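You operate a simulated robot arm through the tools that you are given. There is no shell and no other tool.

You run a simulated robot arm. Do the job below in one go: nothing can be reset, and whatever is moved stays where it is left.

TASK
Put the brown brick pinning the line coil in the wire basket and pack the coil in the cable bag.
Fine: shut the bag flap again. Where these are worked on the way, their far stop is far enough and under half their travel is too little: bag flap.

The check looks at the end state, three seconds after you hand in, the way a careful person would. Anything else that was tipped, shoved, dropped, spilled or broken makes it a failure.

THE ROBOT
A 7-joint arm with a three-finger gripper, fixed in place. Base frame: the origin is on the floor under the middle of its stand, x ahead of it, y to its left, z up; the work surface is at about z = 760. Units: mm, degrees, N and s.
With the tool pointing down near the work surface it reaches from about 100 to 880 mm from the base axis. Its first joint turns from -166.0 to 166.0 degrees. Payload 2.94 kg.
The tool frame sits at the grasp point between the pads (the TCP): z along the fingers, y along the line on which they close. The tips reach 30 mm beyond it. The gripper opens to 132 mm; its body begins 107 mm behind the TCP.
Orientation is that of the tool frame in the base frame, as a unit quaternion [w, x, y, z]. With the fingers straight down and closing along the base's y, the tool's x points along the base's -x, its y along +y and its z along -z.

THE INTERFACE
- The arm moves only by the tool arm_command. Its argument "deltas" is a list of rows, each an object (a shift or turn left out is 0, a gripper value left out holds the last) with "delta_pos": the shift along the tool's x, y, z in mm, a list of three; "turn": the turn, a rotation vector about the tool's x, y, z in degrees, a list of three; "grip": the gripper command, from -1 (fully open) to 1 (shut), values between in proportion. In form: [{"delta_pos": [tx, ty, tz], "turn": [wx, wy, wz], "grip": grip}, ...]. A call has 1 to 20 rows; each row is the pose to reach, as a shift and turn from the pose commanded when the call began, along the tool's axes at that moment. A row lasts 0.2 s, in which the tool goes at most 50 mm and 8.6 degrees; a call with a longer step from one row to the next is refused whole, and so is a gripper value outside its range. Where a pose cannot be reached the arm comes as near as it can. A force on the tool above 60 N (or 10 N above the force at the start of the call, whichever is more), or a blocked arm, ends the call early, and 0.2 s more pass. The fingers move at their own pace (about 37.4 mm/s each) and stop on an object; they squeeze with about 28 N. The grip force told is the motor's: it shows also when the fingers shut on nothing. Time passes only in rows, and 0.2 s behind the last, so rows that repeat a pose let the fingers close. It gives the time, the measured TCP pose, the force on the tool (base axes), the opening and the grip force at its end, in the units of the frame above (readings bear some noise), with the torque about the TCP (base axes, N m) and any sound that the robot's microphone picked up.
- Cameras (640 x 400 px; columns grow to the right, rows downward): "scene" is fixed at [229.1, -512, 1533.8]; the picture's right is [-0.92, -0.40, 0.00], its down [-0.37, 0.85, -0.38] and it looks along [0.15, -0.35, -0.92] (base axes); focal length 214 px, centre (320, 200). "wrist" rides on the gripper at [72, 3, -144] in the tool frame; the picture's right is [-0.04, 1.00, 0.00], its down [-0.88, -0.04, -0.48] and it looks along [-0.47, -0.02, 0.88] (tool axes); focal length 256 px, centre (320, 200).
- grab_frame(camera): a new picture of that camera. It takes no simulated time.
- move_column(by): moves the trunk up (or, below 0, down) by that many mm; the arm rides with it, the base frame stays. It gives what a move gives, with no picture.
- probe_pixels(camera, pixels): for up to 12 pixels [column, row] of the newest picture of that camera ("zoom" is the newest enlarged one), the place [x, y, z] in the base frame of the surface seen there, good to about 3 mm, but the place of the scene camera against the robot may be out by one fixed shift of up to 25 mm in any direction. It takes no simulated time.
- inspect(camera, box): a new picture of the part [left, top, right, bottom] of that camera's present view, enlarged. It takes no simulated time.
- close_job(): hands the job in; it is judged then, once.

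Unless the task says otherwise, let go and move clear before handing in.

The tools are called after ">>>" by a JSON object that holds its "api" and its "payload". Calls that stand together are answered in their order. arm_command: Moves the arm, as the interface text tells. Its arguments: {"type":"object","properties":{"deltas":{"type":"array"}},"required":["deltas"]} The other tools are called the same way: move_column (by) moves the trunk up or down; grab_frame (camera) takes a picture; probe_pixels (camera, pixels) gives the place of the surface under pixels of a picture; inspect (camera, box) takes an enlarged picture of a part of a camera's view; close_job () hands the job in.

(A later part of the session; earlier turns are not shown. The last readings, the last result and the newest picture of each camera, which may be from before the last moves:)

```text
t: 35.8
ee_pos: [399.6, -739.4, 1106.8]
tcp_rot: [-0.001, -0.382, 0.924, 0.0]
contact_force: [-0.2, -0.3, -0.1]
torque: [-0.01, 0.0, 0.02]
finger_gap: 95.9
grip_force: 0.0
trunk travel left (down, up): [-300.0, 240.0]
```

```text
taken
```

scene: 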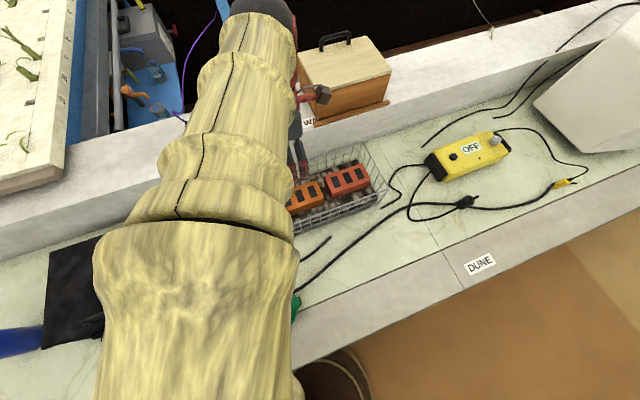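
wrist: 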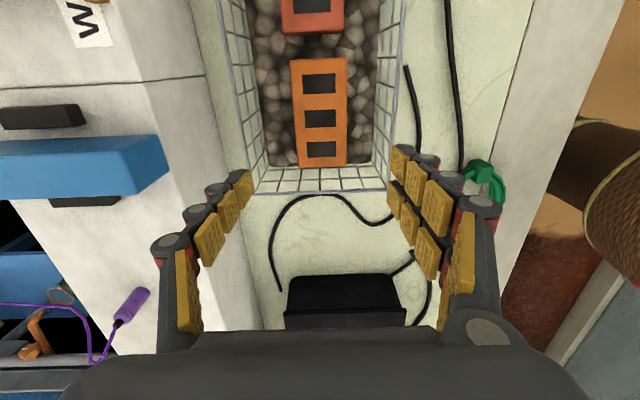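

The brick now rests in the basket beside the red one, at (320,115) in the wrist view. Next I'll move high over the bag flap's handle, near (706, -216), to inspect it.

>>> {"api": "arm_command", "payload": {"deltas": [{"delta_pos": [-15, 4, 0]}, {"delta_pos": [-45, 12, 0]}, {"delta_pos": [-85, 22, 0]}, {"delta_pos": [-130, 34, 0]}, {"delta_pos": [-175, 46, 0]}, {"delta_pos": [-220, 57, 0]}, {"delta_pos": [-265, 69, 0]}, {"delta_pos": [-310, 81, 0]}, {"delta_pos": [-355, 93, 0]}, {"delta_pos": [-400, 104, 0]}, {"delta_pos": [-445, 116, 0]}, {"delta_pos": [-490, 128, 0]}, {"delta_pos": [-530, 138, 0]}, {"delta_pos": [-560, 146, 0]}, {"delta_pos": [-578, 151, 0]}, {"delta_pos": [-586, 153, 0]}, {"delta_pos": [-586, 153, 0]}]}}

>>> {"api": "grab_frame", "payload": {"camera": "wrist"}}

>>> {"api": "grab_frame", "payload": {"camera": "scene"}}

```text
t: 39.4
ee_pos: [707.2, -216.2, 1106.7]
tcp_rot: [-0.001, -0.383, 0.924, -0.001]
contact_force: [0.2, -0.2, -1.1]
torque: [-0.01, 0.01, 0.02]
finger_gap: 95.8
grip_force: 0.1
trunk travel left (down, up): [-300.0, 240.0]
```

```text
taken
```

wrist: 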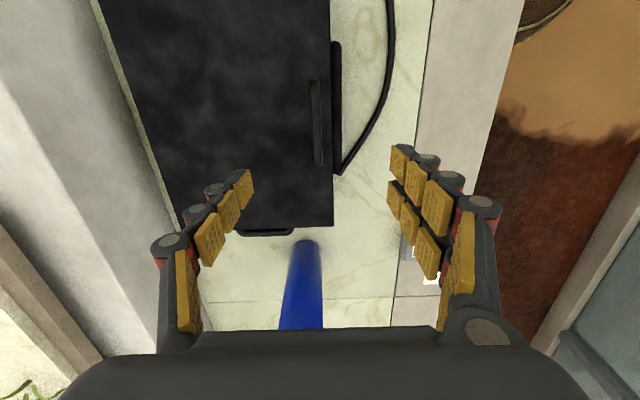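

```text
taken
```

scene: 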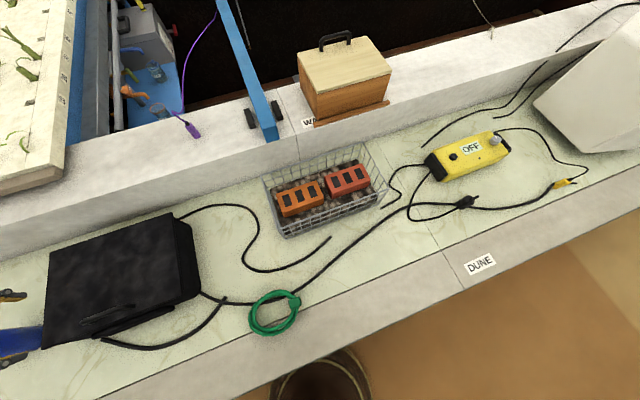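

Both bricks sit in the basket and the coil is free at (275,312). I'll zoom on the handle at wrist (316,120), on the coil, and on the basket.

>>> {"api": "inspect", "payload": {"camera": "scene", "box": [225, 270, 325, 350]}}

>>> {"api": "probe_pixels", "payload": {"camera": "zoom", "pixels": [[170, 200], [300, 70], [490, 150], [440, 300], [320, 200], [460, 190], [230, 410], [280, 350], [200, 280], [360, 350], [425, 220], [250, 120]]}}

>>> {"api": "inspect", "payload": {"camera": "wrist", "box": [240, 40, 400, 200]}}

>>> {"api": "probe_pixels", "payload": {"camera": "zoom", "pixels": [[307, 105], [310, 200], [316, 300], [318, 150], [318, 250], [355, 100], [350, 200], [365, 60], [372, 300], [385, 200], [290, 200], [200, 200]]}}

```text
5.00 times, centred on (275, 310) of scene
```

zoom: 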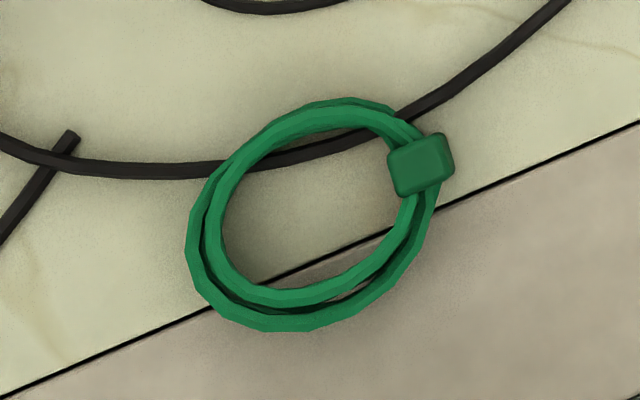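

```text
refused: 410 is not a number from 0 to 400
```

```text
2.50 times, centred on (320, 120) of wrist
```

zoom: 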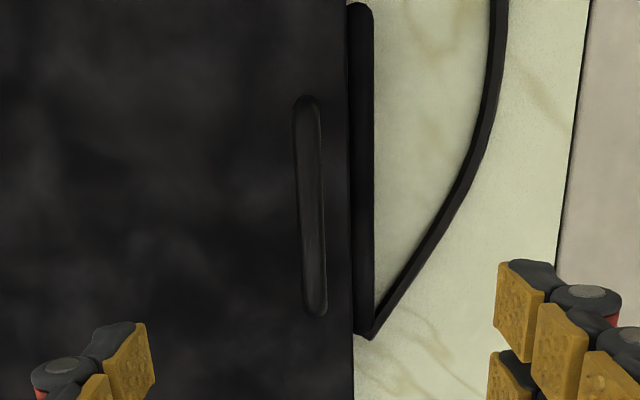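

```text
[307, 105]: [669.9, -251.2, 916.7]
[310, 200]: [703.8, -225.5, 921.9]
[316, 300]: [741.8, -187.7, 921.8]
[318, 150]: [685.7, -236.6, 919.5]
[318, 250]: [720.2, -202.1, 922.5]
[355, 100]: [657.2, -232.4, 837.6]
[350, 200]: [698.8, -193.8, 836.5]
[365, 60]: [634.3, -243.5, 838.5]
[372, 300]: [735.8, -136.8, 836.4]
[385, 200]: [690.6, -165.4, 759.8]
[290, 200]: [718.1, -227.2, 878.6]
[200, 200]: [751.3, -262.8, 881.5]
```

The handle bar runs along u≈296–393 at v≈655, with its top at z≈922 and the flap at z≈880. I'll lower so the pads straddle the bar with the tips about 6 mm above the flap.

>>> {"api": "arm_command", "payload": {"deltas": [{"delta_pos": [-2, -2, 35]}, {"delta_pos": [-2, -2, 75]}, {"delta_pos": [-2, -2, 115]}, {"delta_pos": [-2, -2, 145]}, {"delta_pos": [-2, -2, 165]}, {"delta_pos": [-2, -2, 178]}, {"delta_pos": [-2, -2, 186]}, {"delta_pos": [-2, -2, 189]}, {"delta_pos": [-2, -2, 189]}]}}

>>> {"api": "grab_frame", "payload": {"camera": "wrist"}}

>>> {"api": "inspect", "payload": {"camera": "scene", "box": [0, 190, 240, 370]}}

```text
t: 41.4
ee_pos: [710.0, -215.8, 915.4]
tcp_rot: [0.0, -0.383, 0.924, 0.0]
contact_force: [0.6, 0.5, 0.6]
torque: [-0.06, -0.02, 0.01]
finger_gap: 95.8
grip_force: 0.0
trunk travel left (down, up): [-300.0, 240.0]
```

```text
taken
```

wrist: 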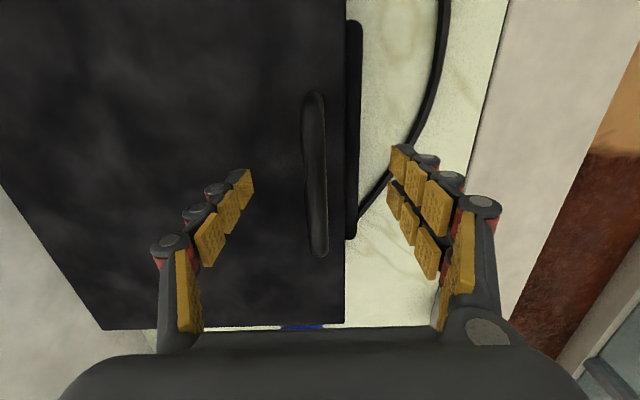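

```text
2.22 times, centred on (120, 280) of scene
```

zoom: 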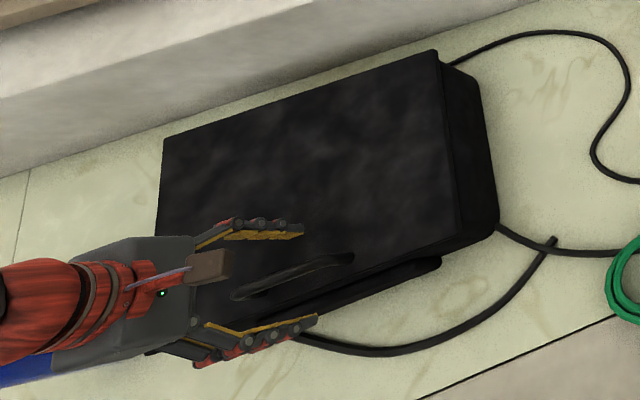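

The bar sits midway between the fingers in the wrist view, at column 316. I'll close on it.

>>> {"api": "arm_command", "payload": {"deltas": [{"grip": 0}, {"grip": 0.4}, {"grip": 1}, {"grip": 1}, {"grip": 1}, {"grip": 1}, {"grip": 1}, {"grip": 1}, {"grip": 1}, {"grip": 1}]}}

>>> {"api": "grab_frame", "payload": {"camera": "wrist"}}

```text
t: 43.6
ee_pos: [709.2, -217.7, 916.3]
tcp_rot: [-0.001, -0.383, 0.924, -0.001]
contact_force: [5.0, -5.3, 0.1]
torque: [-0.01, -0.08, -0.08]
finger_gap: 12.0
grip_force: 28.1
trunk travel left (down, up): [-300.0, 240.0]
```

```text
taken
```

wrist: 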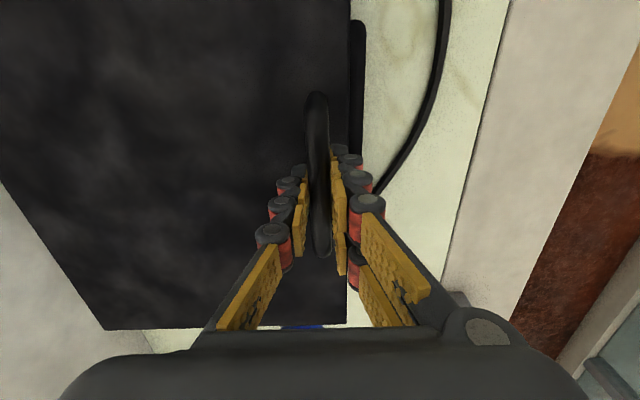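

The bar is held at a 12 mm gap, with a sideways pull of about 7 N that I'll relieve with a 1 mm shift. Then I'll raise the flap along a small arc about the rear hinge and check the forces.

>>> {"api": "arm_command", "payload": {"deltas": [{"delta_pos": [0, -1, 0], "grip": 1}, {"delta_pos": [0, -1.8, -4], "grip": 1}, {"delta_pos": [0, -2.6, -8.35], "grip": 1}, {"delta_pos": [0, -4.4, -16.6], "grip": 1}, {"delta_pos": [0, -6.6, -24.9], "grip": 1}, {"delta_pos": [0, -9, -33], "grip": 1}, {"delta_pos": [0, -11.8, -41], "grip": 1}, {"delta_pos": [0, -11.8, -41], "grip": 1}]}}

>>> {"api": "grab_frame", "payload": {"camera": "wrist"}}

>>> {"api": "inspect", "payload": {"camera": "scene", "box": [0, 190, 240, 370]}}

```text
t: 45.4
ee_pos: [718.0, -224.9, 958.0]
tcp_rot: [0.0, -0.383, 0.924, 0.0]
contact_force: [0.6, -5.3, 0.1]
torque: [-0.01, 0.12, -0.17]
finger_gap: 12.8
grip_force: 28.0
trunk travel left (down, up): [-300.0, 240.0]
```

```text
taken
```

wrist: 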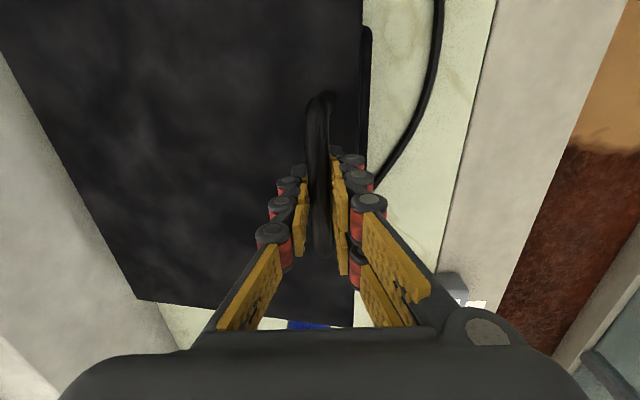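

```text
2.22 times, centred on (120, 280) of scene
```

zoom: 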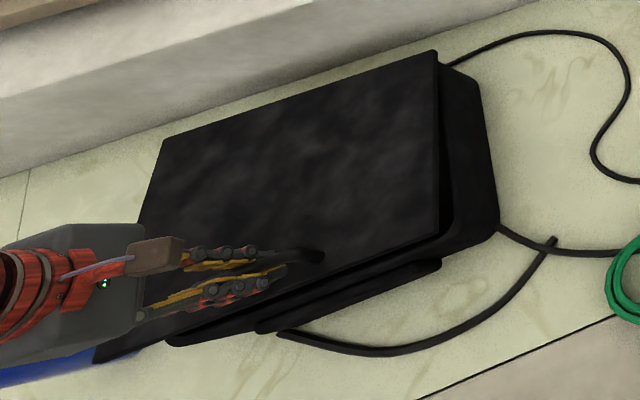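

The flap lifts easily and opens along its front, with almost no vertical load and only a small sideways force. I'll follow the arc on to about 35°.

>>> {"api": "arm_command", "payload": {"deltas": [{"delta_pos": [0, -4.1, -9.9], "grip": 1}, {"delta_pos": [0, -8.5, -19.7], "grip": 1}, {"delta_pos": [0, -13.2, -29.2], "grip": 1}, {"delta_pos": [0, -18.2, -38.6], "grip": 1}, {"delta_pos": [0, -23.7, -47.7], "grip": 1}, {"delta_pos": [0, -29.5, -56.5], "grip": 1}, {"delta_pos": [0, -35.8, -65.1], "grip": 1}, {"delta_pos": [0, -42.4, -73.5], "grip": 1}, {"delta_pos": [0, -49.4, -81.5], "grip": 1}, {"delta_pos": [0, -56.7, -89.2], "grip": 1}, {"delta_pos": [0, -56.7, -89.2], "grip": 1}]}}

>>> {"api": "grab_frame", "payload": {"camera": "wrist"}}

>>> {"api": "inspect", "payload": {"camera": "scene", "box": [0, 190, 240, 370]}}

```text
t: 47.8
ee_pos: [757.4, -264.1, 1047.7]
tcp_rot: [0.0, -0.383, 0.924, 0.0]
contact_force: [2.6, 0.9, -0.4]
torque: [0.06, 0.13, 0.13]
finger_gap: 13.9
grip_force: 27.9
trunk travel left (down, up): [-300.0, 240.0]
```

```text
taken
```

wrist: 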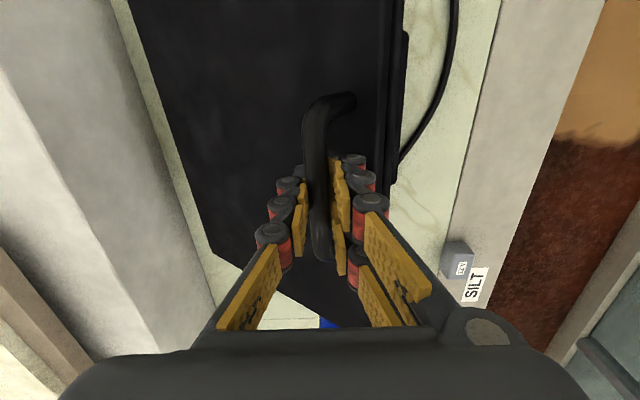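

```text
2.22 times, centred on (120, 280) of scene
```

zoom: 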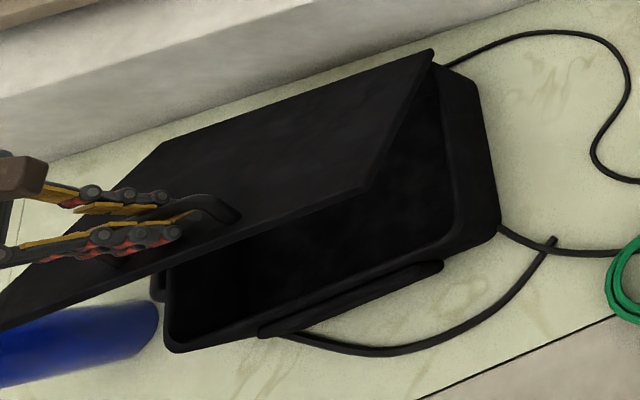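

The flap is at about 35° and my arc matches it, with forces under 3 N. I'll keep on to about 55°, tilting the tool slightly outward to gain reach.

>>> {"api": "arm_command", "payload": {"deltas": [{"delta_pos": [0, -7.6, -7.4], "turn": [2, 0, 0], "grip": 1}, {"delta_pos": [0, -15.6, -14.4], "turn": [4, 0, 0], "grip": 1}, {"delta_pos": [0, -23.8, -21.1], "turn": [6, 0, 0], "grip": 1}, {"delta_pos": [0, -32.4, -27.5], "turn": [8, 0, 0], "grip": 1}, {"delta_pos": [0, -41.2, -33.4], "turn": [10, 0, 0], "grip": 1}, {"delta_pos": [0, -50.2, -39], "turn": [12, 0, 0], "grip": 1}, {"delta_pos": [0, -59.5, -44.1], "turn": [14, 0, 0], "grip": 1}, {"delta_pos": [0, -69, -48.9], "turn": [16, 0, 0], "grip": 1}, {"delta_pos": [0, -69, -48.9], "turn": [16, 0, 0], "grip": 1}]}}

>>> {"api": "grab_frame", "payload": {"camera": "wrist"}}

>>> {"api": "grab_frame", "payload": {"camera": "scene"}}

```text
t: 49.8
ee_pos: [807.6, -313.0, 1095.5]
tcp_rot: [0.053, -0.379, 0.915, -0.128]
contact_force: [1.3, 0.1, -0.8]
torque: [0.11, 0.11, -0.07]
finger_gap: 14.0
grip_force: 28.4
trunk travel left (down, up): [-300.0, 240.0]
```

```text
taken
```

wrist: 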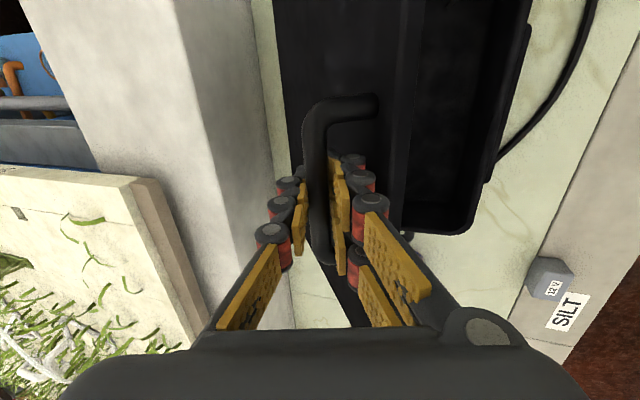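

```text
taken
```

scene: 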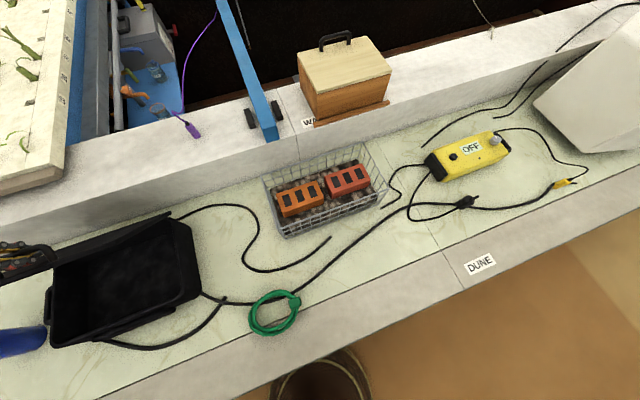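

The arc matches at about 55°: the TCP is within 2 mm of plan and forces are near zero, so the hinge seems to hold the flap by friction. I'll continue to about 70°, easing the tilt back to keep the fingers clear of the flap edge.

>>> {"api": "arm_command", "payload": {"deltas": [{"delta_pos": [0, -10.5, -1.5], "turn": [-1, 0, 0], "grip": 1}, {"delta_pos": [0, -21.1, -2.5], "turn": [-2, 0, 0], "grip": 1}, {"delta_pos": [0, -31.7, -3.1], "turn": [-3, 0, 0], "grip": 1}, {"delta_pos": [0, -42.3, -3.2], "turn": [-4, 0, 0], "grip": 1}, {"delta_pos": [0, -52.9, -2.8], "turn": [-5, 0, 0], "grip": 1}, {"delta_pos": [0, -63.5, -2], "turn": [-6, 0, 0], "grip": 1}, {"delta_pos": [0, -63.5, -2], "turn": [-6, 0, 0], "grip": 1}]}}

>>> {"api": "grab_frame", "payload": {"camera": "wrist"}}

>>> {"api": "grab_frame", "payload": {"camera": "scene"}}

```text
t: 51.4
ee_pos: [849.2, -354.6, 1114.9]
tcp_rot: [0.034, -0.38, 0.921, -0.08]
contact_force: [0.9, 0.5, 0.1]
torque: [-0.15, 0.4, -0.27]
finger_gap: 14.1
grip_force: 28.5
trunk travel left (down, up): [-300.0, 240.0]
```

```text
taken
```

wrist: 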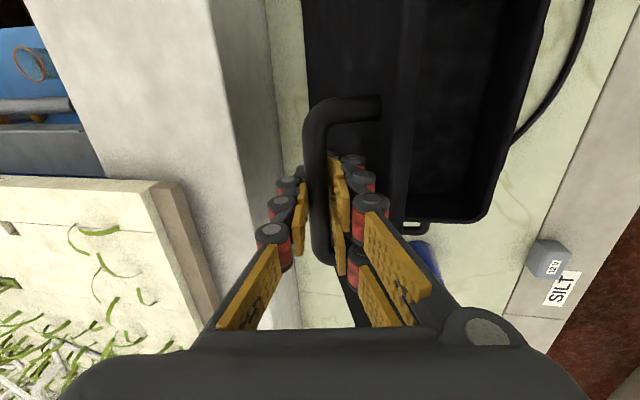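

```text
taken
```

scene: 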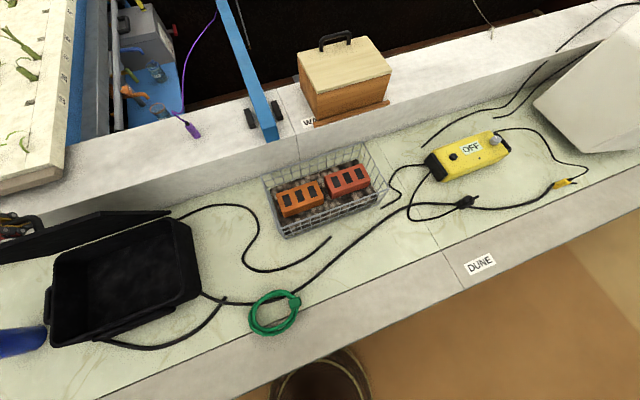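

The flap is at about 70° and the arm still tracks the arc. I'll go on to about 80°, which clears half of any likely travel while the handle stays within reach.

>>> {"api": "arm_command", "payload": {"deltas": [{"delta_pos": [0, -10.6, 0.2], "turn": [-1.5, 0, 0], "grip": 1}, {"delta_pos": [0, -21.2, 0.8], "turn": [-3, 0, 0], "grip": 1}, {"delta_pos": [0, -31.8, 1.9], "turn": [-4.5, 0, 0], "grip": 1}, {"delta_pos": [0, -42.3, 3.5], "turn": [-6, 0, 0], "grip": 1}, {"delta_pos": [0, -42.3, 3.5], "turn": [-6, 0, 0], "grip": 1}]}}

>>> {"api": "grab_frame", "payload": {"camera": "wrist"}}

>>> {"api": "inspect", "payload": {"camera": "scene", "box": [0, 170, 240, 350]}}

```text
t: 52.6
ee_pos: [826.0, -359.3, 1120.0]
tcp_rot: [0.014, -0.382, 0.923, -0.037]
contact_force: [3.6, 1.0, -4.6]
torque: [-0.04, 0.03, -0.32]
finger_gap: 12.6
grip_force: 28.0
out of reach, approached as far as the arm can: row 1, 2, 3, 4, 5
trunk travel left (down, up): [-300.0, 240.0]
```

```text
taken
```

wrist: 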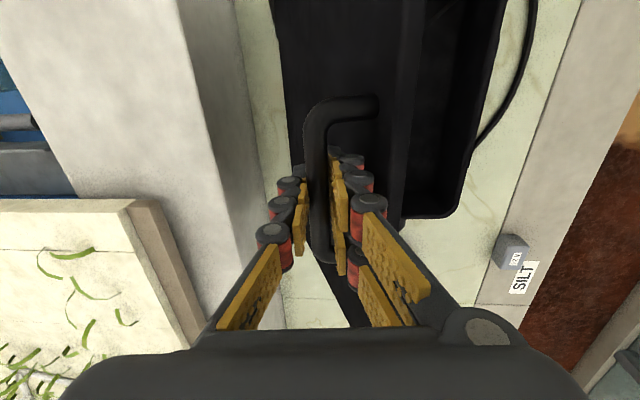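

```text
2.22 times, centred on (120, 260) of scene
```

zoom: 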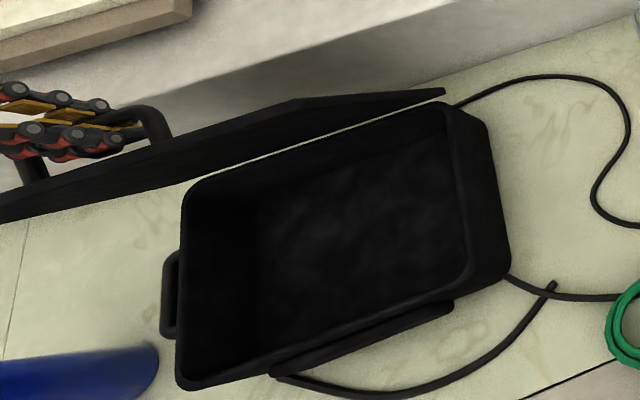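

With less tilt the 80° pose is out of reach: the arm stopped at (826, -359) and slid about 20 mm along the bar. I'll send a zero-shift row to see which pose counts as commanded.

>>> {"api": "arm_command", "payload": {"deltas": [{"delta_pos": [0, 0, 0], "grip": 1}]}}

```text
t: 53.0
ee_pos: [826.3, -359.0, 1120.1]
tcp_rot: [0.015, -0.382, 0.923, -0.036]
contact_force: [3.1, 1.6, -4.6]
torque: [0.1, -0.08, -0.43]
finger_gap: 12.5
grip_force: 27.9
trunk travel left (down, up): [-300.0, 240.0]
```

The arm now treats the reached pose as commanded, and it pulls up on the handle with about 4.6 N. I'll lower a few millimetres to unload it and see whether the flap carries itself.

>>> {"api": "arm_command", "payload": {"deltas": [{"delta_pos": [0, 0, 3], "grip": 1}, {"delta_pos": [0, 0, 6], "grip": 1}, {"delta_pos": [0, 0, 6], "grip": 1}]}}

>>> {"api": "grab_frame", "payload": {"camera": "wrist"}}

```text
t: 53.8
ee_pos: [824.7, -358.9, 1114.5]
tcp_rot: [0.013, -0.382, 0.923, -0.031]
contact_force: [3.2, 1.1, -5.3]
torque: [0.13, -0.11, -0.51]
finger_gap: 12.5
grip_force: 28.0
out of reach, approached as far as the arm can: row 1
trunk travel left (down, up): [-300.0, 240.0]
```

```text
taken
```

wrist: 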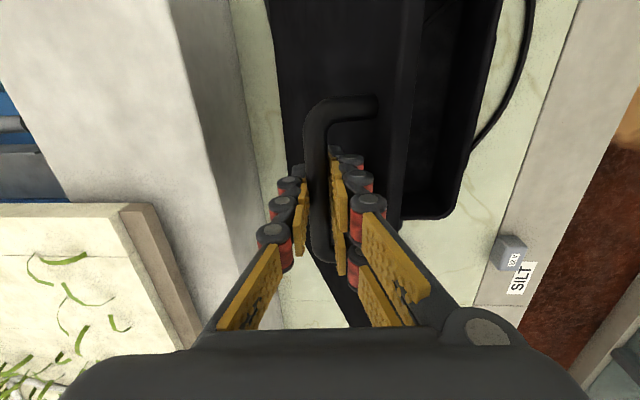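

The bar moves with the fingers and is still about 3 mm outside its natural arc, which explains the pull. I'll lower a little more.

>>> {"api": "arm_command", "payload": {"deltas": [{"delta_pos": [0, 0, 2], "grip": 1}, {"delta_pos": [0, 0, 4], "grip": 1}, {"delta_pos": [0, 0, 4], "grip": 1}]}}

>>> {"api": "inspect", "payload": {"camera": "scene", "box": [0, 170, 240, 350]}}

```text
t: 54.6
ee_pos: [825.4, -358.9, 1111.6]
tcp_rot: [0.014, -0.382, 0.923, -0.033]
contact_force: [3.8, 5.4, 5.2]
torque: [-0.25, 0.18, -0.61]
finger_gap: 12.6
grip_force: 27.5
trunk travel left (down, up): [-300.0, 240.0]
```

```text
2.22 times, centred on (120, 260) of scene
```

zoom: 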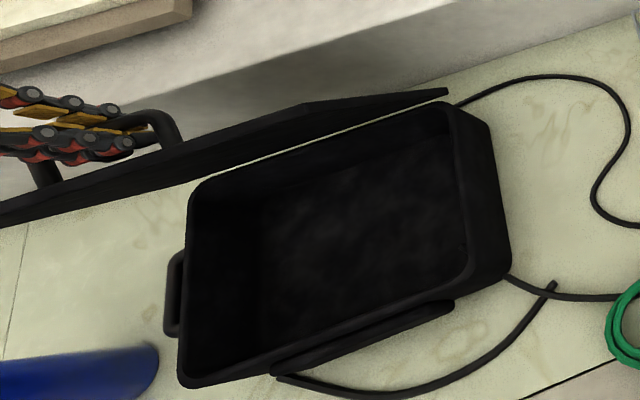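

The load has now flipped to a small push up, so the handle is close to neutral. I'll raise 1.5 mm and loosen the fingers slightly. They still cage the bar, so I can see whether the flap leans on them.

>>> {"api": "arm_command", "payload": {"deltas": [{"delta_pos": [0, 0, -1.5], "grip": 1}, {"delta_pos": [0, 0, -1.5], "grip": 0.75}, {"delta_pos": [0, 0, -1.5], "grip": 0.65}, {"delta_pos": [0, 0, -1.5], "grip": 0.65}, {"delta_pos": [0, 0, -1.5], "grip": 0.65}]}}

>>> {"api": "grab_frame", "payload": {"camera": "wrist"}}

>>> {"api": "inspect", "payload": {"camera": "scene", "box": [0, 170, 240, 350]}}

```text
t: 55.8
ee_pos: [824.4, -359.8, 1111.8]
tcp_rot: [0.014, -0.382, 0.923, -0.033]
contact_force: [-0.2, -0.8, -0.5]
torque: [-0.02, -0.01, -0.01]
finger_gap: 23.1
grip_force: 0.1
trunk travel left (down, up): [-300.0, 240.0]
```

```text
taken
```

wrist: 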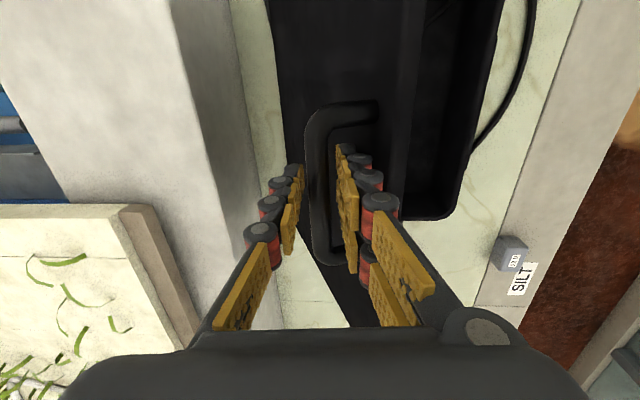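

```text
2.22 times, centred on (120, 260) of scene
```

zoom: 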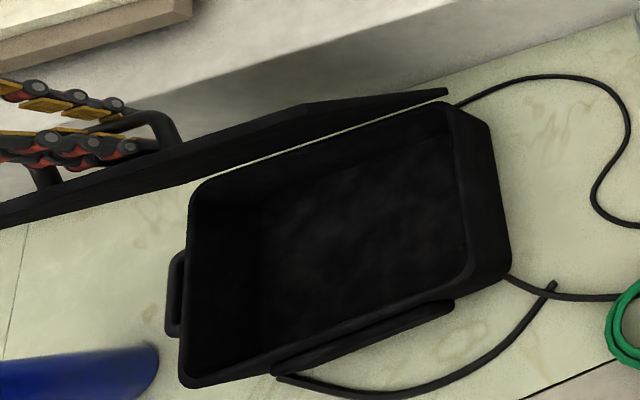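

The flap stays put with zero force, so its hinge holds by friction. I'll raise the trunk 60 mm, which lifts the fingers straight up off the handle without using any more arm reach.

>>> {"api": "move_column", "payload": {"by": 60}}

>>> {"api": "grab_frame", "payload": {"camera": "wrist"}}

>>> {"api": "inspect", "payload": {"camera": "scene", "box": [0, 170, 240, 350]}}

```text
t: 56.8
ee_pos: [825.6, -358.8, 1171.6]
tcp_rot: [0.013, -0.383, 0.923, -0.031]
contact_force: [0.7, 0.2, 0.3]
torque: [-0.03, -0.01, -0.01]
finger_gap: 23.2
grip_force: 0.1
trunk travel left (down, up): [-360.0, 180.0]
```

```text
taken
```

wrist: 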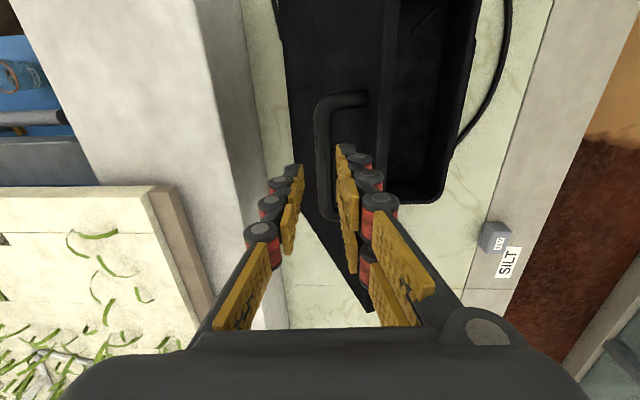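

```text
2.22 times, centred on (120, 260) of scene
```

zoom: 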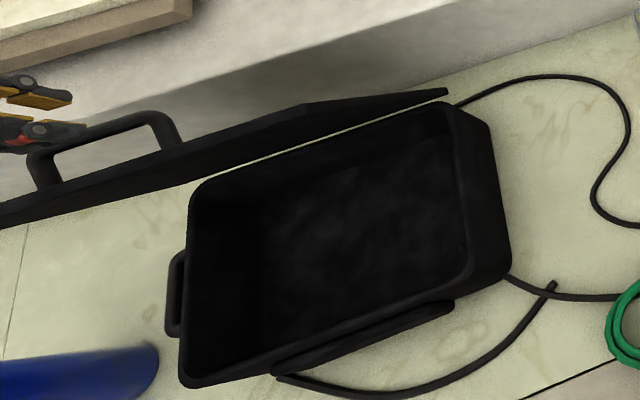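

The handle is free and the flap stays up. I'll probe the flap's edge, the handle, and the bag's inner floor and rims.

>>> {"api": "probe_pixels", "payload": {"camera": "wrist", "pixels": [[325, 130], [325, 180], [345, 97], [388, 60], [383, 150], [365, 300], [310, 100], [420, 100], [400, 190], [440, 198], [468, 60], [300, 60]]}}

>>> {"api": "inspect", "payload": {"camera": "scene", "box": [0, 170, 240, 350]}}

>>> {"api": "probe_pixels", "payload": {"camera": "zoom", "pixels": [[445, 92], [300, 105], [150, 115], [5, 220], [340, 230], [420, 200], [230, 320], [448, 110], [190, 190], [185, 380], [500, 280], [250, 250]]}}

```text
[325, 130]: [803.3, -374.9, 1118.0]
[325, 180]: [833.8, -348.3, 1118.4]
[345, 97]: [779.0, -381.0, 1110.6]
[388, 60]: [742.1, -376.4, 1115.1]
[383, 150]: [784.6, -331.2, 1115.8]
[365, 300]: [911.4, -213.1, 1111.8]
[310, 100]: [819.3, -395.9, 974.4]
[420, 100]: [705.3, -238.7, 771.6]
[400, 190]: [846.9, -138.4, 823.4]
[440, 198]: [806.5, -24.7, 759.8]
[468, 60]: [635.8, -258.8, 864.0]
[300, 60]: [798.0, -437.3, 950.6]
```

```text
2.22 times, centred on (120, 260) of scene
```

zoom: 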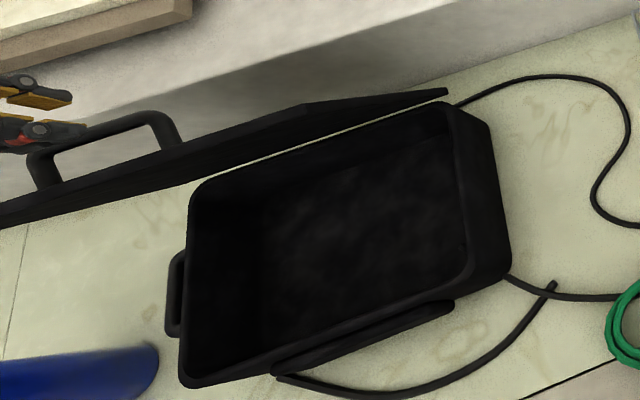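

```text
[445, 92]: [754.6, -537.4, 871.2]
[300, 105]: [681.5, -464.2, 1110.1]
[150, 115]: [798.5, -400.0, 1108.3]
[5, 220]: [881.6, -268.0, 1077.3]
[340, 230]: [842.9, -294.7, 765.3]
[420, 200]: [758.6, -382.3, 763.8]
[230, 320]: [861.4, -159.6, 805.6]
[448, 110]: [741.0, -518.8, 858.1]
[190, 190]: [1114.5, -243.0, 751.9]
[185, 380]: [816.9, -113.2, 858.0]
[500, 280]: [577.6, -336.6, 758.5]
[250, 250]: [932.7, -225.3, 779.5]
```

The flap edge is at v≈790, z≈1115, an angle of about 66°, and the bag floor is at z≈772. I'll back off toward the robot, close the fingers and tilt the tool outward, ready to push the flap further open from its inner face.

>>> {"api": "arm_command", "payload": {"deltas": [{"delta_pos": [0, 30, -2.1], "grip": 0.65}, {"delta_pos": [0, 70, -4.9], "grip": 0.65}, {"delta_pos": [0, 110, -7.7], "grip": 1}, {"delta_pos": [0, 140, -9.8], "grip": 1}, {"delta_pos": [0, 149.6, -10.5], "grip": 1}, {"delta_pos": [0, 149.6, -10.5], "turn": [8, 0, 0], "grip": 1}, {"delta_pos": [0, 149.6, -10.5], "turn": [16, 0, 0], "grip": 1}, {"delta_pos": [0, 149.6, -10.5], "turn": [24, 0, 0], "grip": 1}, {"delta_pos": [0, 149.6, -10.5], "turn": [32, 0, 0], "grip": 1}, {"delta_pos": [0, 149.6, -10.5], "turn": [40, 0, 0], "grip": 1}, {"delta_pos": [0, 149.6, -10.5], "turn": [48, 0, 0], "grip": 1}, {"delta_pos": [0, 149.6, -10.5], "turn": [56, 0, 0], "grip": 1}, {"delta_pos": [0, 149.6, -10.5], "turn": [56, 0, 0], "grip": 1}]}}

>>> {"api": "grab_frame", "payload": {"camera": "wrist"}}

>>> {"api": "grab_frame", "payload": {"camera": "scene"}}

```text
t: 59.6
ee_pos: [718.2, -252.8, 1171.0]
tcp_rot: [0.191, -0.331, 0.8, -0.462]
contact_force: [0.8, -0.3, 0.4]
torque: [0.01, -0.03, -0.01]
finger_gap: 0.1
grip_force: 27.9
trunk travel left (down, up): [-360.0, 180.0]
```

```text
taken
```

wrist: 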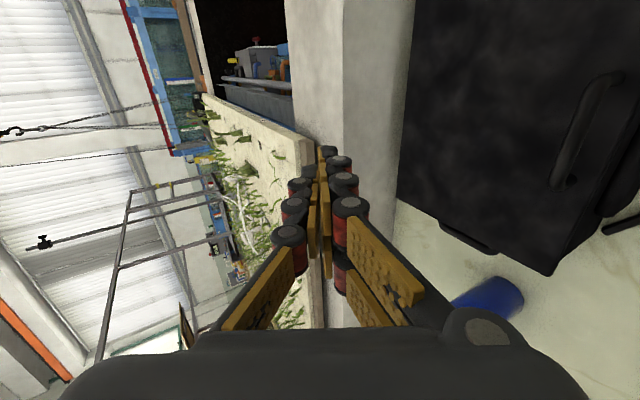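

```text
taken
```

scene: 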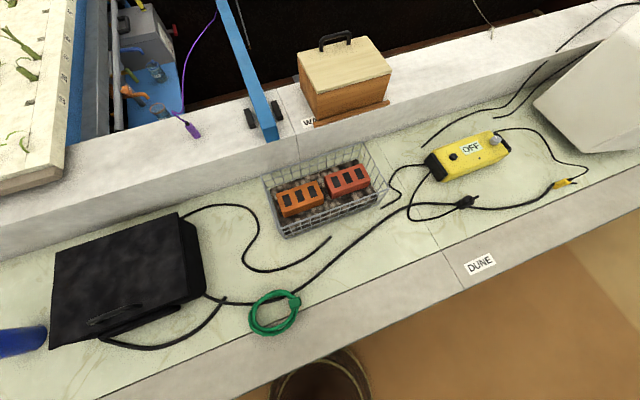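

The scene shows the flap closed again, so it fell or was nudged while I backed off. I'll compare the bag closely with the first view to see its state and whether it moved.

>>> {"api": "inspect", "payload": {"camera": "scene", "box": [0, 190, 240, 370]}}

>>> {"api": "probe_pixels", "payload": {"camera": "zoom", "pixels": [[176, 138], [448, 50], [468, 226], [160, 348], [250, 290], [350, 255], [300, 269], [300, 180], [445, 260], [270, 322], [500, 220], [120, 340]]}}

```text
2.22 times, centred on (120, 280) of scene
```

zoom: 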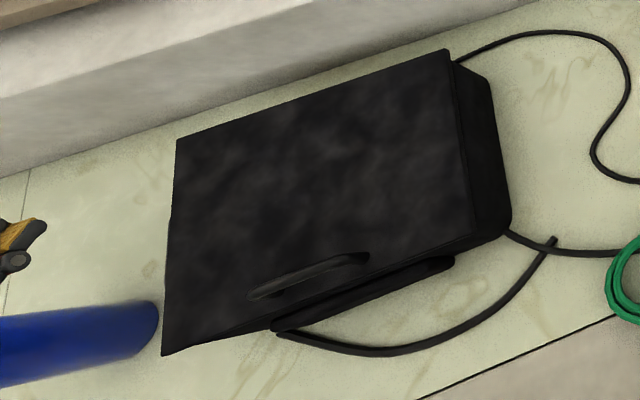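

```text
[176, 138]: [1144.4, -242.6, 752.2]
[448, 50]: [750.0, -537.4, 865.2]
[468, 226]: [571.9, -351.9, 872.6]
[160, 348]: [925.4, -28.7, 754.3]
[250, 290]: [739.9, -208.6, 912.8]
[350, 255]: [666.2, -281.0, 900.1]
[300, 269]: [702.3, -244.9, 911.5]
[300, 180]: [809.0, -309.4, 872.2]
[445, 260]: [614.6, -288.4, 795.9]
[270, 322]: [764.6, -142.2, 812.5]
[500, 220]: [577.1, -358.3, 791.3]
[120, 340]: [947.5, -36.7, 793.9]
```

The bag slid about 13 mm along the bench when the arm dragged the bar, and the flap fell shut. I'll redo it: bring the tool back to vertical with the fingers open and line up over the handle again. This time I'll hold a larger tilt so I can reach about 80°.

>>> {"api": "arm_command", "payload": {"deltas": [{"turn": [-7.5, 0, 0], "grip": 1}, {"turn": [-15, 0, 0], "grip": 0.5}, {"turn": [-22.5, 0, 0], "grip": 0}, {"turn": [-30, 0, 0], "grip": -0.2}, {"turn": [-37.5, 0, 0], "grip": -0.2}, {"turn": [-45, 0, 0], "grip": -0.2}, {"turn": [-52.5, 0, 0], "grip": -0.2}, {"turn": [-60, 0, 0], "grip": -0.2}, {"turn": [-60, 0, 0], "grip": -0.2}]}}

>>> {"api": "grab_frame", "payload": {"camera": "wrist"}}

```text
t: 61.6
ee_pos: [718.0, -252.7, 1171.0]
tcp_rot: [0.0, -0.383, 0.924, 0.0]
contact_force: [-0.1, 0.3, -0.2]
torque: [-0.03, 0.03, -0.05]
finger_gap: 79.3
grip_force: 0.0
trunk travel left (down, up): [-360.0, 180.0]
```

```text
taken
```

wrist: 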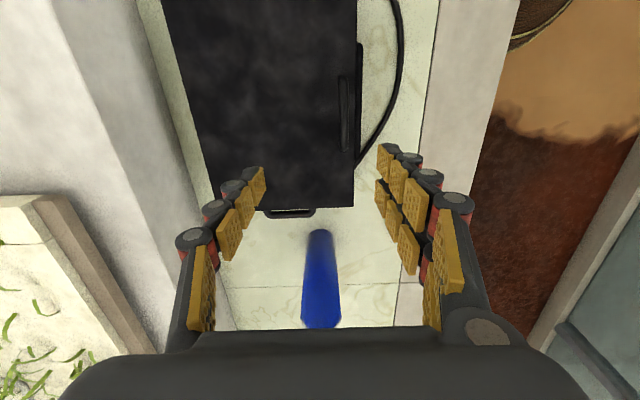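

>>> {"api": "inspect", "payload": {"camera": "wrist", "box": [280, 40, 420, 180]}}

```text
2.86 times, centred on (350, 110) of wrist
```

zoom: 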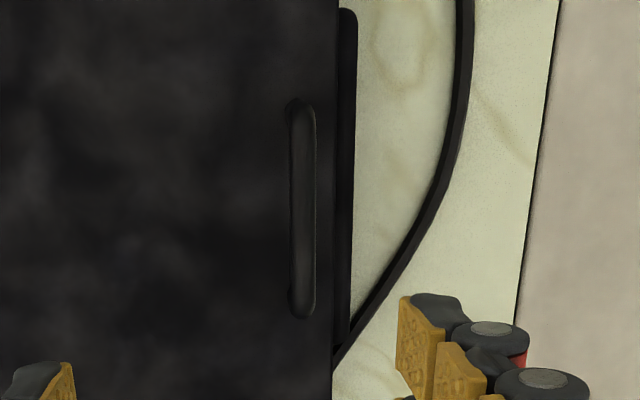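

The flap lies closed with the handle at zoom (303, 108–305). I'll probe the bar's centre line and the flap edge.

>>> {"api": "probe_pixels", "payload": {"camera": "zoom", "pixels": [[303, 115], [303, 150], [303, 200], [303, 250], [302, 300], [293, 200], [313, 200], [325, 200], [333, 380], [200, 200], [343, 150], [328, 50]]}}

```text
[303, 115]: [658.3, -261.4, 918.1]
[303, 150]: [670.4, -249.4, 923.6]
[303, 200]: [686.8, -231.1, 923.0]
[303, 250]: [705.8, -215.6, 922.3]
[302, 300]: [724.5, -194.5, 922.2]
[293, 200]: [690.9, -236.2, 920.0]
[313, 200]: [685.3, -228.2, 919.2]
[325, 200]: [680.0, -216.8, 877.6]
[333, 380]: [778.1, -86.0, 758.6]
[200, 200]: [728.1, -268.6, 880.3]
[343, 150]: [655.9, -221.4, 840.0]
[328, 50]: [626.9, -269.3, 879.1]
```

The bar is now at v≈650.7, u≈280–378, z≈922. I'll shift over it, descend to TCP z≈918 and close.

>>> {"api": "arm_command", "payload": {"deltas": [{"delta_pos": [0, 20, 15]}, {"delta_pos": [0, 35.7, 50]}, {"delta_pos": [0, 35.7, 95]}, {"delta_pos": [0, 35.7, 140]}, {"delta_pos": [0, 35.7, 180]}, {"delta_pos": [0, 35.7, 210]}, {"delta_pos": [0, 35.7, 232]}, {"delta_pos": [0, 35.7, 246]}, {"delta_pos": [0, 35.7, 252]}, {"delta_pos": [0, 35.7, 253]}, {"delta_pos": [0, 35.7, 253]}]}}

>>> {"api": "grab_frame", "payload": {"camera": "wrist"}}

```text
t: 64.0
ee_pos: [693.8, -229.0, 917.7]
tcp_rot: [-0.001, -0.383, 0.924, 0.0]
contact_force: [0.1, -1.4, 0.1]
torque: [-0.01, 0.02, -0.02]
finger_gap: 79.1
grip_force: 0.0
trunk travel left (down, up): [-360.0, 180.0]
```

```text
taken
```

wrist: 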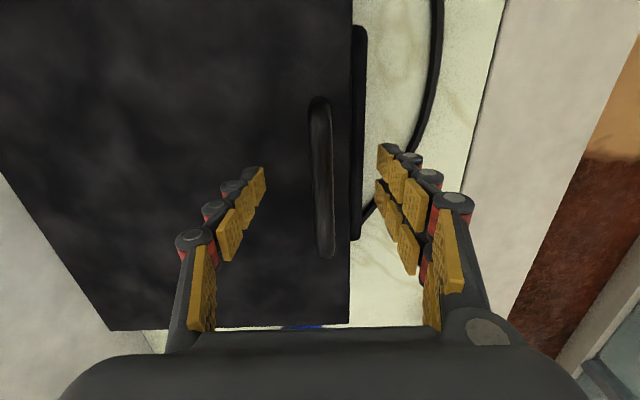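

The bar appears a couple of millimetres right of centre, so I'll shift 2 mm while closing.

>>> {"api": "arm_command", "payload": {"deltas": [{"delta_pos": [0, 2, 0], "grip": 0.3}, {"delta_pos": [0, 2, 0], "grip": 0.6}, {"delta_pos": [0, 2, 0], "grip": 1}, {"delta_pos": [0, 2, 0], "grip": 1}, {"delta_pos": [0, 2, 0], "grip": 1}, {"delta_pos": [0, 2, 0], "grip": 1}, {"delta_pos": [0, 2, 0], "grip": 1}, {"delta_pos": [0, 2, 0], "grip": 1}]}}

>>> {"api": "grab_frame", "payload": {"camera": "wrist"}}

```text
t: 65.8
ee_pos: [691.2, -227.9, 918.2]
tcp_rot: [0.0, -0.382, 0.924, 0.001]
contact_force: [0.9, -1.0, 0.3]
torque: [-0.03, -0.01, 0.18]
finger_gap: 12.3
grip_force: 28.6
trunk travel left (down, up): [-360.0, 180.0]
```

```text
taken
```

wrist: 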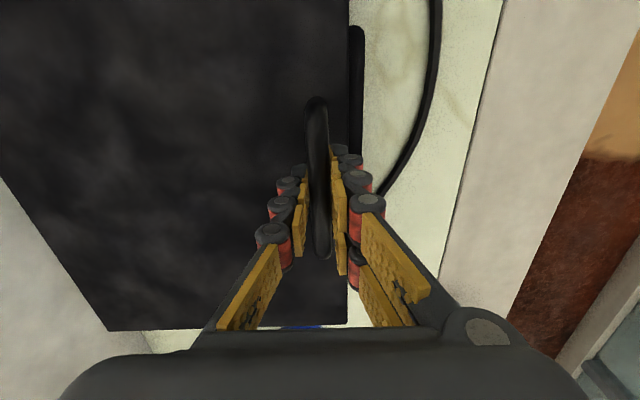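

The grip is centred with under 1.5 N of side force. I'll run the same arc in one smooth pass to about 58°, building up the tilt on the way.

>>> {"api": "arm_command", "payload": {"deltas": [{"delta_pos": [0, -1.2, -6.3], "grip": 1}, {"delta_pos": [0, -3.4, -16.6], "grip": 1}, {"delta_pos": [0, -6.8, -28.9], "grip": 1}, {"delta_pos": [0, -10.8, -41.1], "grip": 1}, {"delta_pos": [0, -15.4, -52.9], "grip": 1}, {"delta_pos": [0, -20.6, -64.6], "grip": 1}, {"delta_pos": [0, -26.4, -75.9], "grip": 1}, {"delta_pos": [0, -32.8, -86.9], "grip": 1}, {"delta_pos": [0, -39.8, -97.6], "grip": 1}, {"delta_pos": [0, -47.3, -107.9], "grip": 1}, {"delta_pos": [0, -55.4, -117.8], "turn": [2, 0, 0], "grip": 1}, {"delta_pos": [0, -64, -127.2], "turn": [4, 0, 0], "grip": 1}, {"delta_pos": [0, -73, -136.2], "turn": [6, 0, 0], "grip": 1}, {"delta_pos": [0, -82.5, -144.7], "turn": [8, 0, 0], "grip": 1}, {"delta_pos": [0, -92.4, -152.7], "turn": [10, 0, 0], "grip": 1}, {"delta_pos": [0, -102.8, -160.1], "turn": [12, 0, 0], "grip": 1}, {"delta_pos": [0, -113.5, -167], "turn": [14, 0, 0], "grip": 1}, {"delta_pos": [0, -124.6, -173.4], "turn": [16, 0, 0], "grip": 1}, {"delta_pos": [0, -135.9, -179.1], "turn": [17, 0, 0], "grip": 1}, {"delta_pos": [0, -147.6, -184.3], "turn": [18, 0, 0], "grip": 1}]}}

>>> {"api": "grab_frame", "payload": {"camera": "wrist"}}

>>> {"api": "inspect", "payload": {"camera": "scene", "box": [0, 170, 240, 350]}}

```text
t: 70.0
ee_pos: [795.1, -331.8, 1102.0]
tcp_rot: [0.06, -0.379, 0.912, -0.144]
contact_force: [2.5, 1.2, 0.2]
torque: [0.22, 0.02, -0.08]
finger_gap: 14.2
grip_force: 27.1
trunk travel left (down, up): [-360.0, 180.0]
```

```text
taken
```

wrist: 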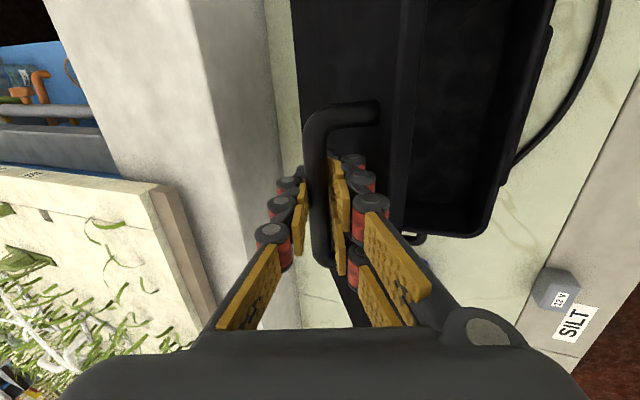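

```text
2.22 times, centred on (120, 260) of scene
```

zoom: 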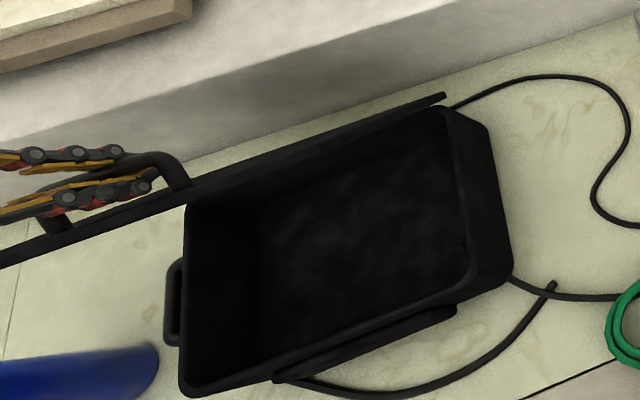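

On track at 58° with light forces. I'll continue to about 79° while keeping the tool tilted near 20°.

>>> {"api": "arm_command", "payload": {"deltas": [{"delta_pos": [0, -12.7, -0.6], "turn": [0.5, 0, 0], "grip": 1}, {"delta_pos": [0, -25.5, -0.6], "turn": [1, 0, 0], "grip": 1}, {"delta_pos": [0, -38.2, 0.1], "turn": [1.5, 0, 0], "grip": 1}, {"delta_pos": [0, -50.9, 1.5], "turn": [2, 0, 0], "grip": 1}, {"delta_pos": [0, -63.5, 3.5], "turn": [2.5, 0, 0], "grip": 1}, {"delta_pos": [0, -75.9, 6.2], "turn": [3, 0, 0], "grip": 1}, {"delta_pos": [0, -88.2, 9.6], "turn": [3.5, 0, 0], "grip": 1}, {"delta_pos": [0, -88.2, 9.6], "turn": [3.5, 0, 0], "grip": 1}]}}

>>> {"api": "grab_frame", "payload": {"camera": "wrist"}}

>>> {"api": "inspect", "payload": {"camera": "scene", "box": [0, 170, 240, 350]}}

```text
t: 71.8
ee_pos: [859.5, -391.7, 1119.3]
tcp_rot: [0.071, -0.376, 0.908, -0.173]
contact_force: [0.9, 0.8, -6.2]
torque: [0.09, 0.18, -0.15]
finger_gap: 13.7
grip_force: 28.2
trunk travel left (down, up): [-360.0, 180.0]
```

```text
taken
```

wrist: 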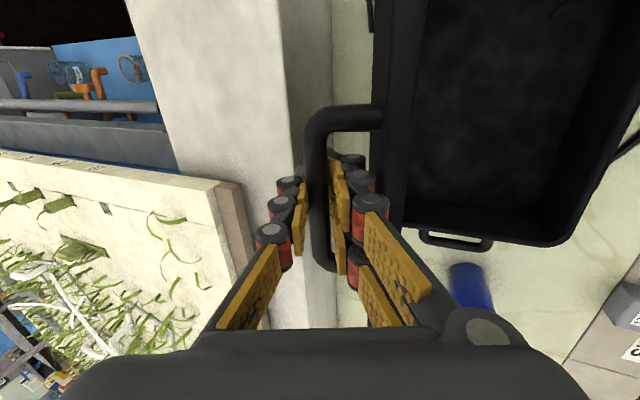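

```text
2.22 times, centred on (120, 260) of scene
```

zoom: 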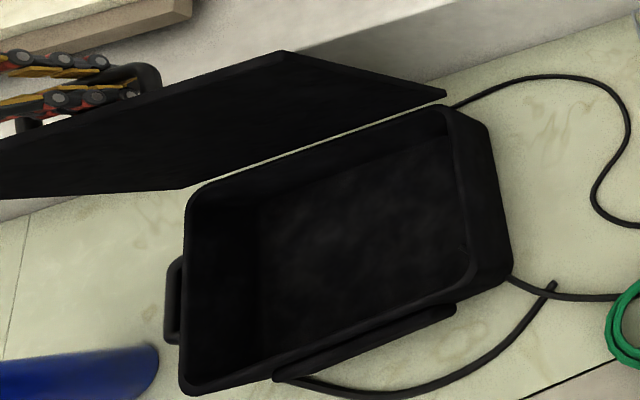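

The flap is at about 79°. I'll relieve the small pull, loosen the fingers so the bar is only caged, and wait a second to see whether it stays on its own.

>>> {"api": "arm_command", "payload": {"deltas": [{"delta_pos": [0, -0.5, 1.5], "grip": 1}, {"delta_pos": [0, -0.5, 1.5], "grip": 0.75}, {"delta_pos": [0, -0.5, 1.5], "grip": 0.68}, {"delta_pos": [0, -0.5, 1.5], "grip": 0.68}, {"delta_pos": [0, -0.5, 1.5], "grip": 0.68}, {"delta_pos": [0, -0.5, 1.5], "grip": 0.68}, {"delta_pos": [0, -0.5, 1.5], "grip": 0.68}, {"delta_pos": [0, -0.5, 1.5], "grip": 0.68}]}}

>>> {"api": "grab_frame", "payload": {"camera": "wrist"}}

>>> {"api": "inspect", "payload": {"camera": "scene", "box": [0, 170, 240, 350]}}

```text
t: 73.6
ee_pos: [858.5, -392.0, 1120.2]
tcp_rot: [0.071, -0.376, 0.908, -0.173]
contact_force: [-0.5, -0.2, -0.1]
torque: [0.03, -0.01, 0.0]
finger_gap: 21.1
grip_force: 0.1
trunk travel left (down, up): [-360.0, 180.0]
```

```text
taken
```

wrist: 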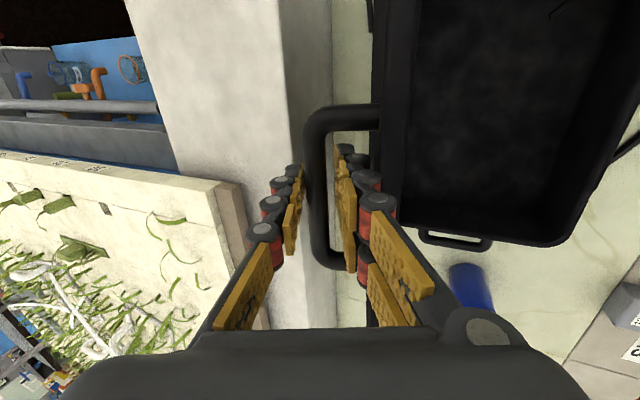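

```text
2.22 times, centred on (120, 260) of scene
```

zoom: 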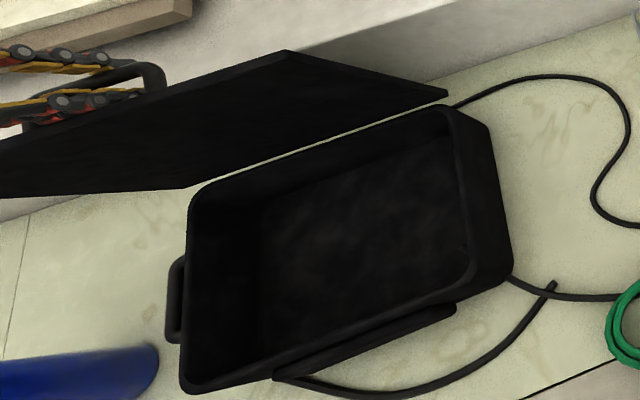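

The flap stays at 79° with no load on the fingers. I'll slide out backward along the tool axis in small steps, staying close to the bar to keep clear of the flap edge.

>>> {"api": "arm_command", "payload": {"deltas": [{"delta_pos": [0, -2.5, 0], "grip": 0.68}, {"delta_pos": [0, -2.5, -3], "grip": 0.68}, {"delta_pos": [0, -2.5, -8], "grip": 0.68}, {"delta_pos": [0, -2.5, -14], "grip": 0.68}, {"delta_pos": [0, -2.5, -20], "grip": 0.68}, {"delta_pos": [0, -2.5, -26], "grip": 0.68}, {"delta_pos": [0, -2.5, -32], "grip": 0.68}, {"delta_pos": [0, -2.5, -38], "grip": 0.68}, {"delta_pos": [0, -2.5, -44], "grip": 0.68}, {"delta_pos": [0, -2.5, -50], "grip": 0.68}, {"delta_pos": [0, -2.5, -50], "grip": 0.68}]}}

>>> {"api": "grab_frame", "payload": {"camera": "wrist"}}

>>> {"api": "inspect", "payload": {"camera": "scene", "box": [0, 170, 240, 350]}}

```text
t: 76.0
ee_pos: [847.2, -382.5, 1168.4]
tcp_rot: [0.071, -0.375, 0.908, -0.172]
contact_force: [-0.7, 0.4, -1.1]
torque: [0.03, -0.04, 0.01]
finger_gap: 20.9
grip_force: 0.0
trunk travel left (down, up): [-360.0, 180.0]
```

```text
taken
```

wrist: 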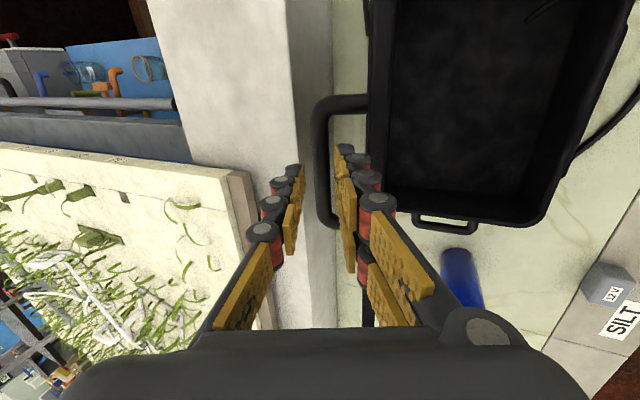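

```text
2.22 times, centred on (120, 260) of scene
```

zoom: 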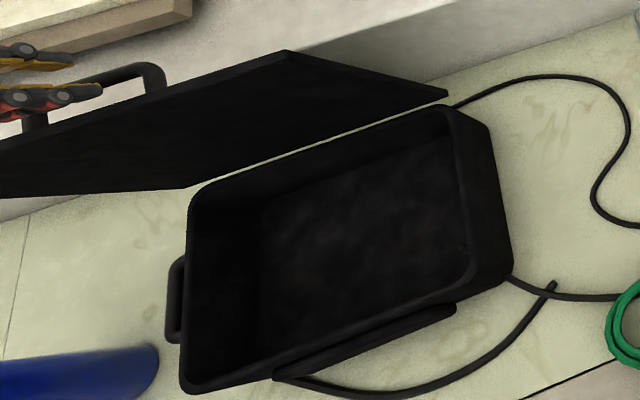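

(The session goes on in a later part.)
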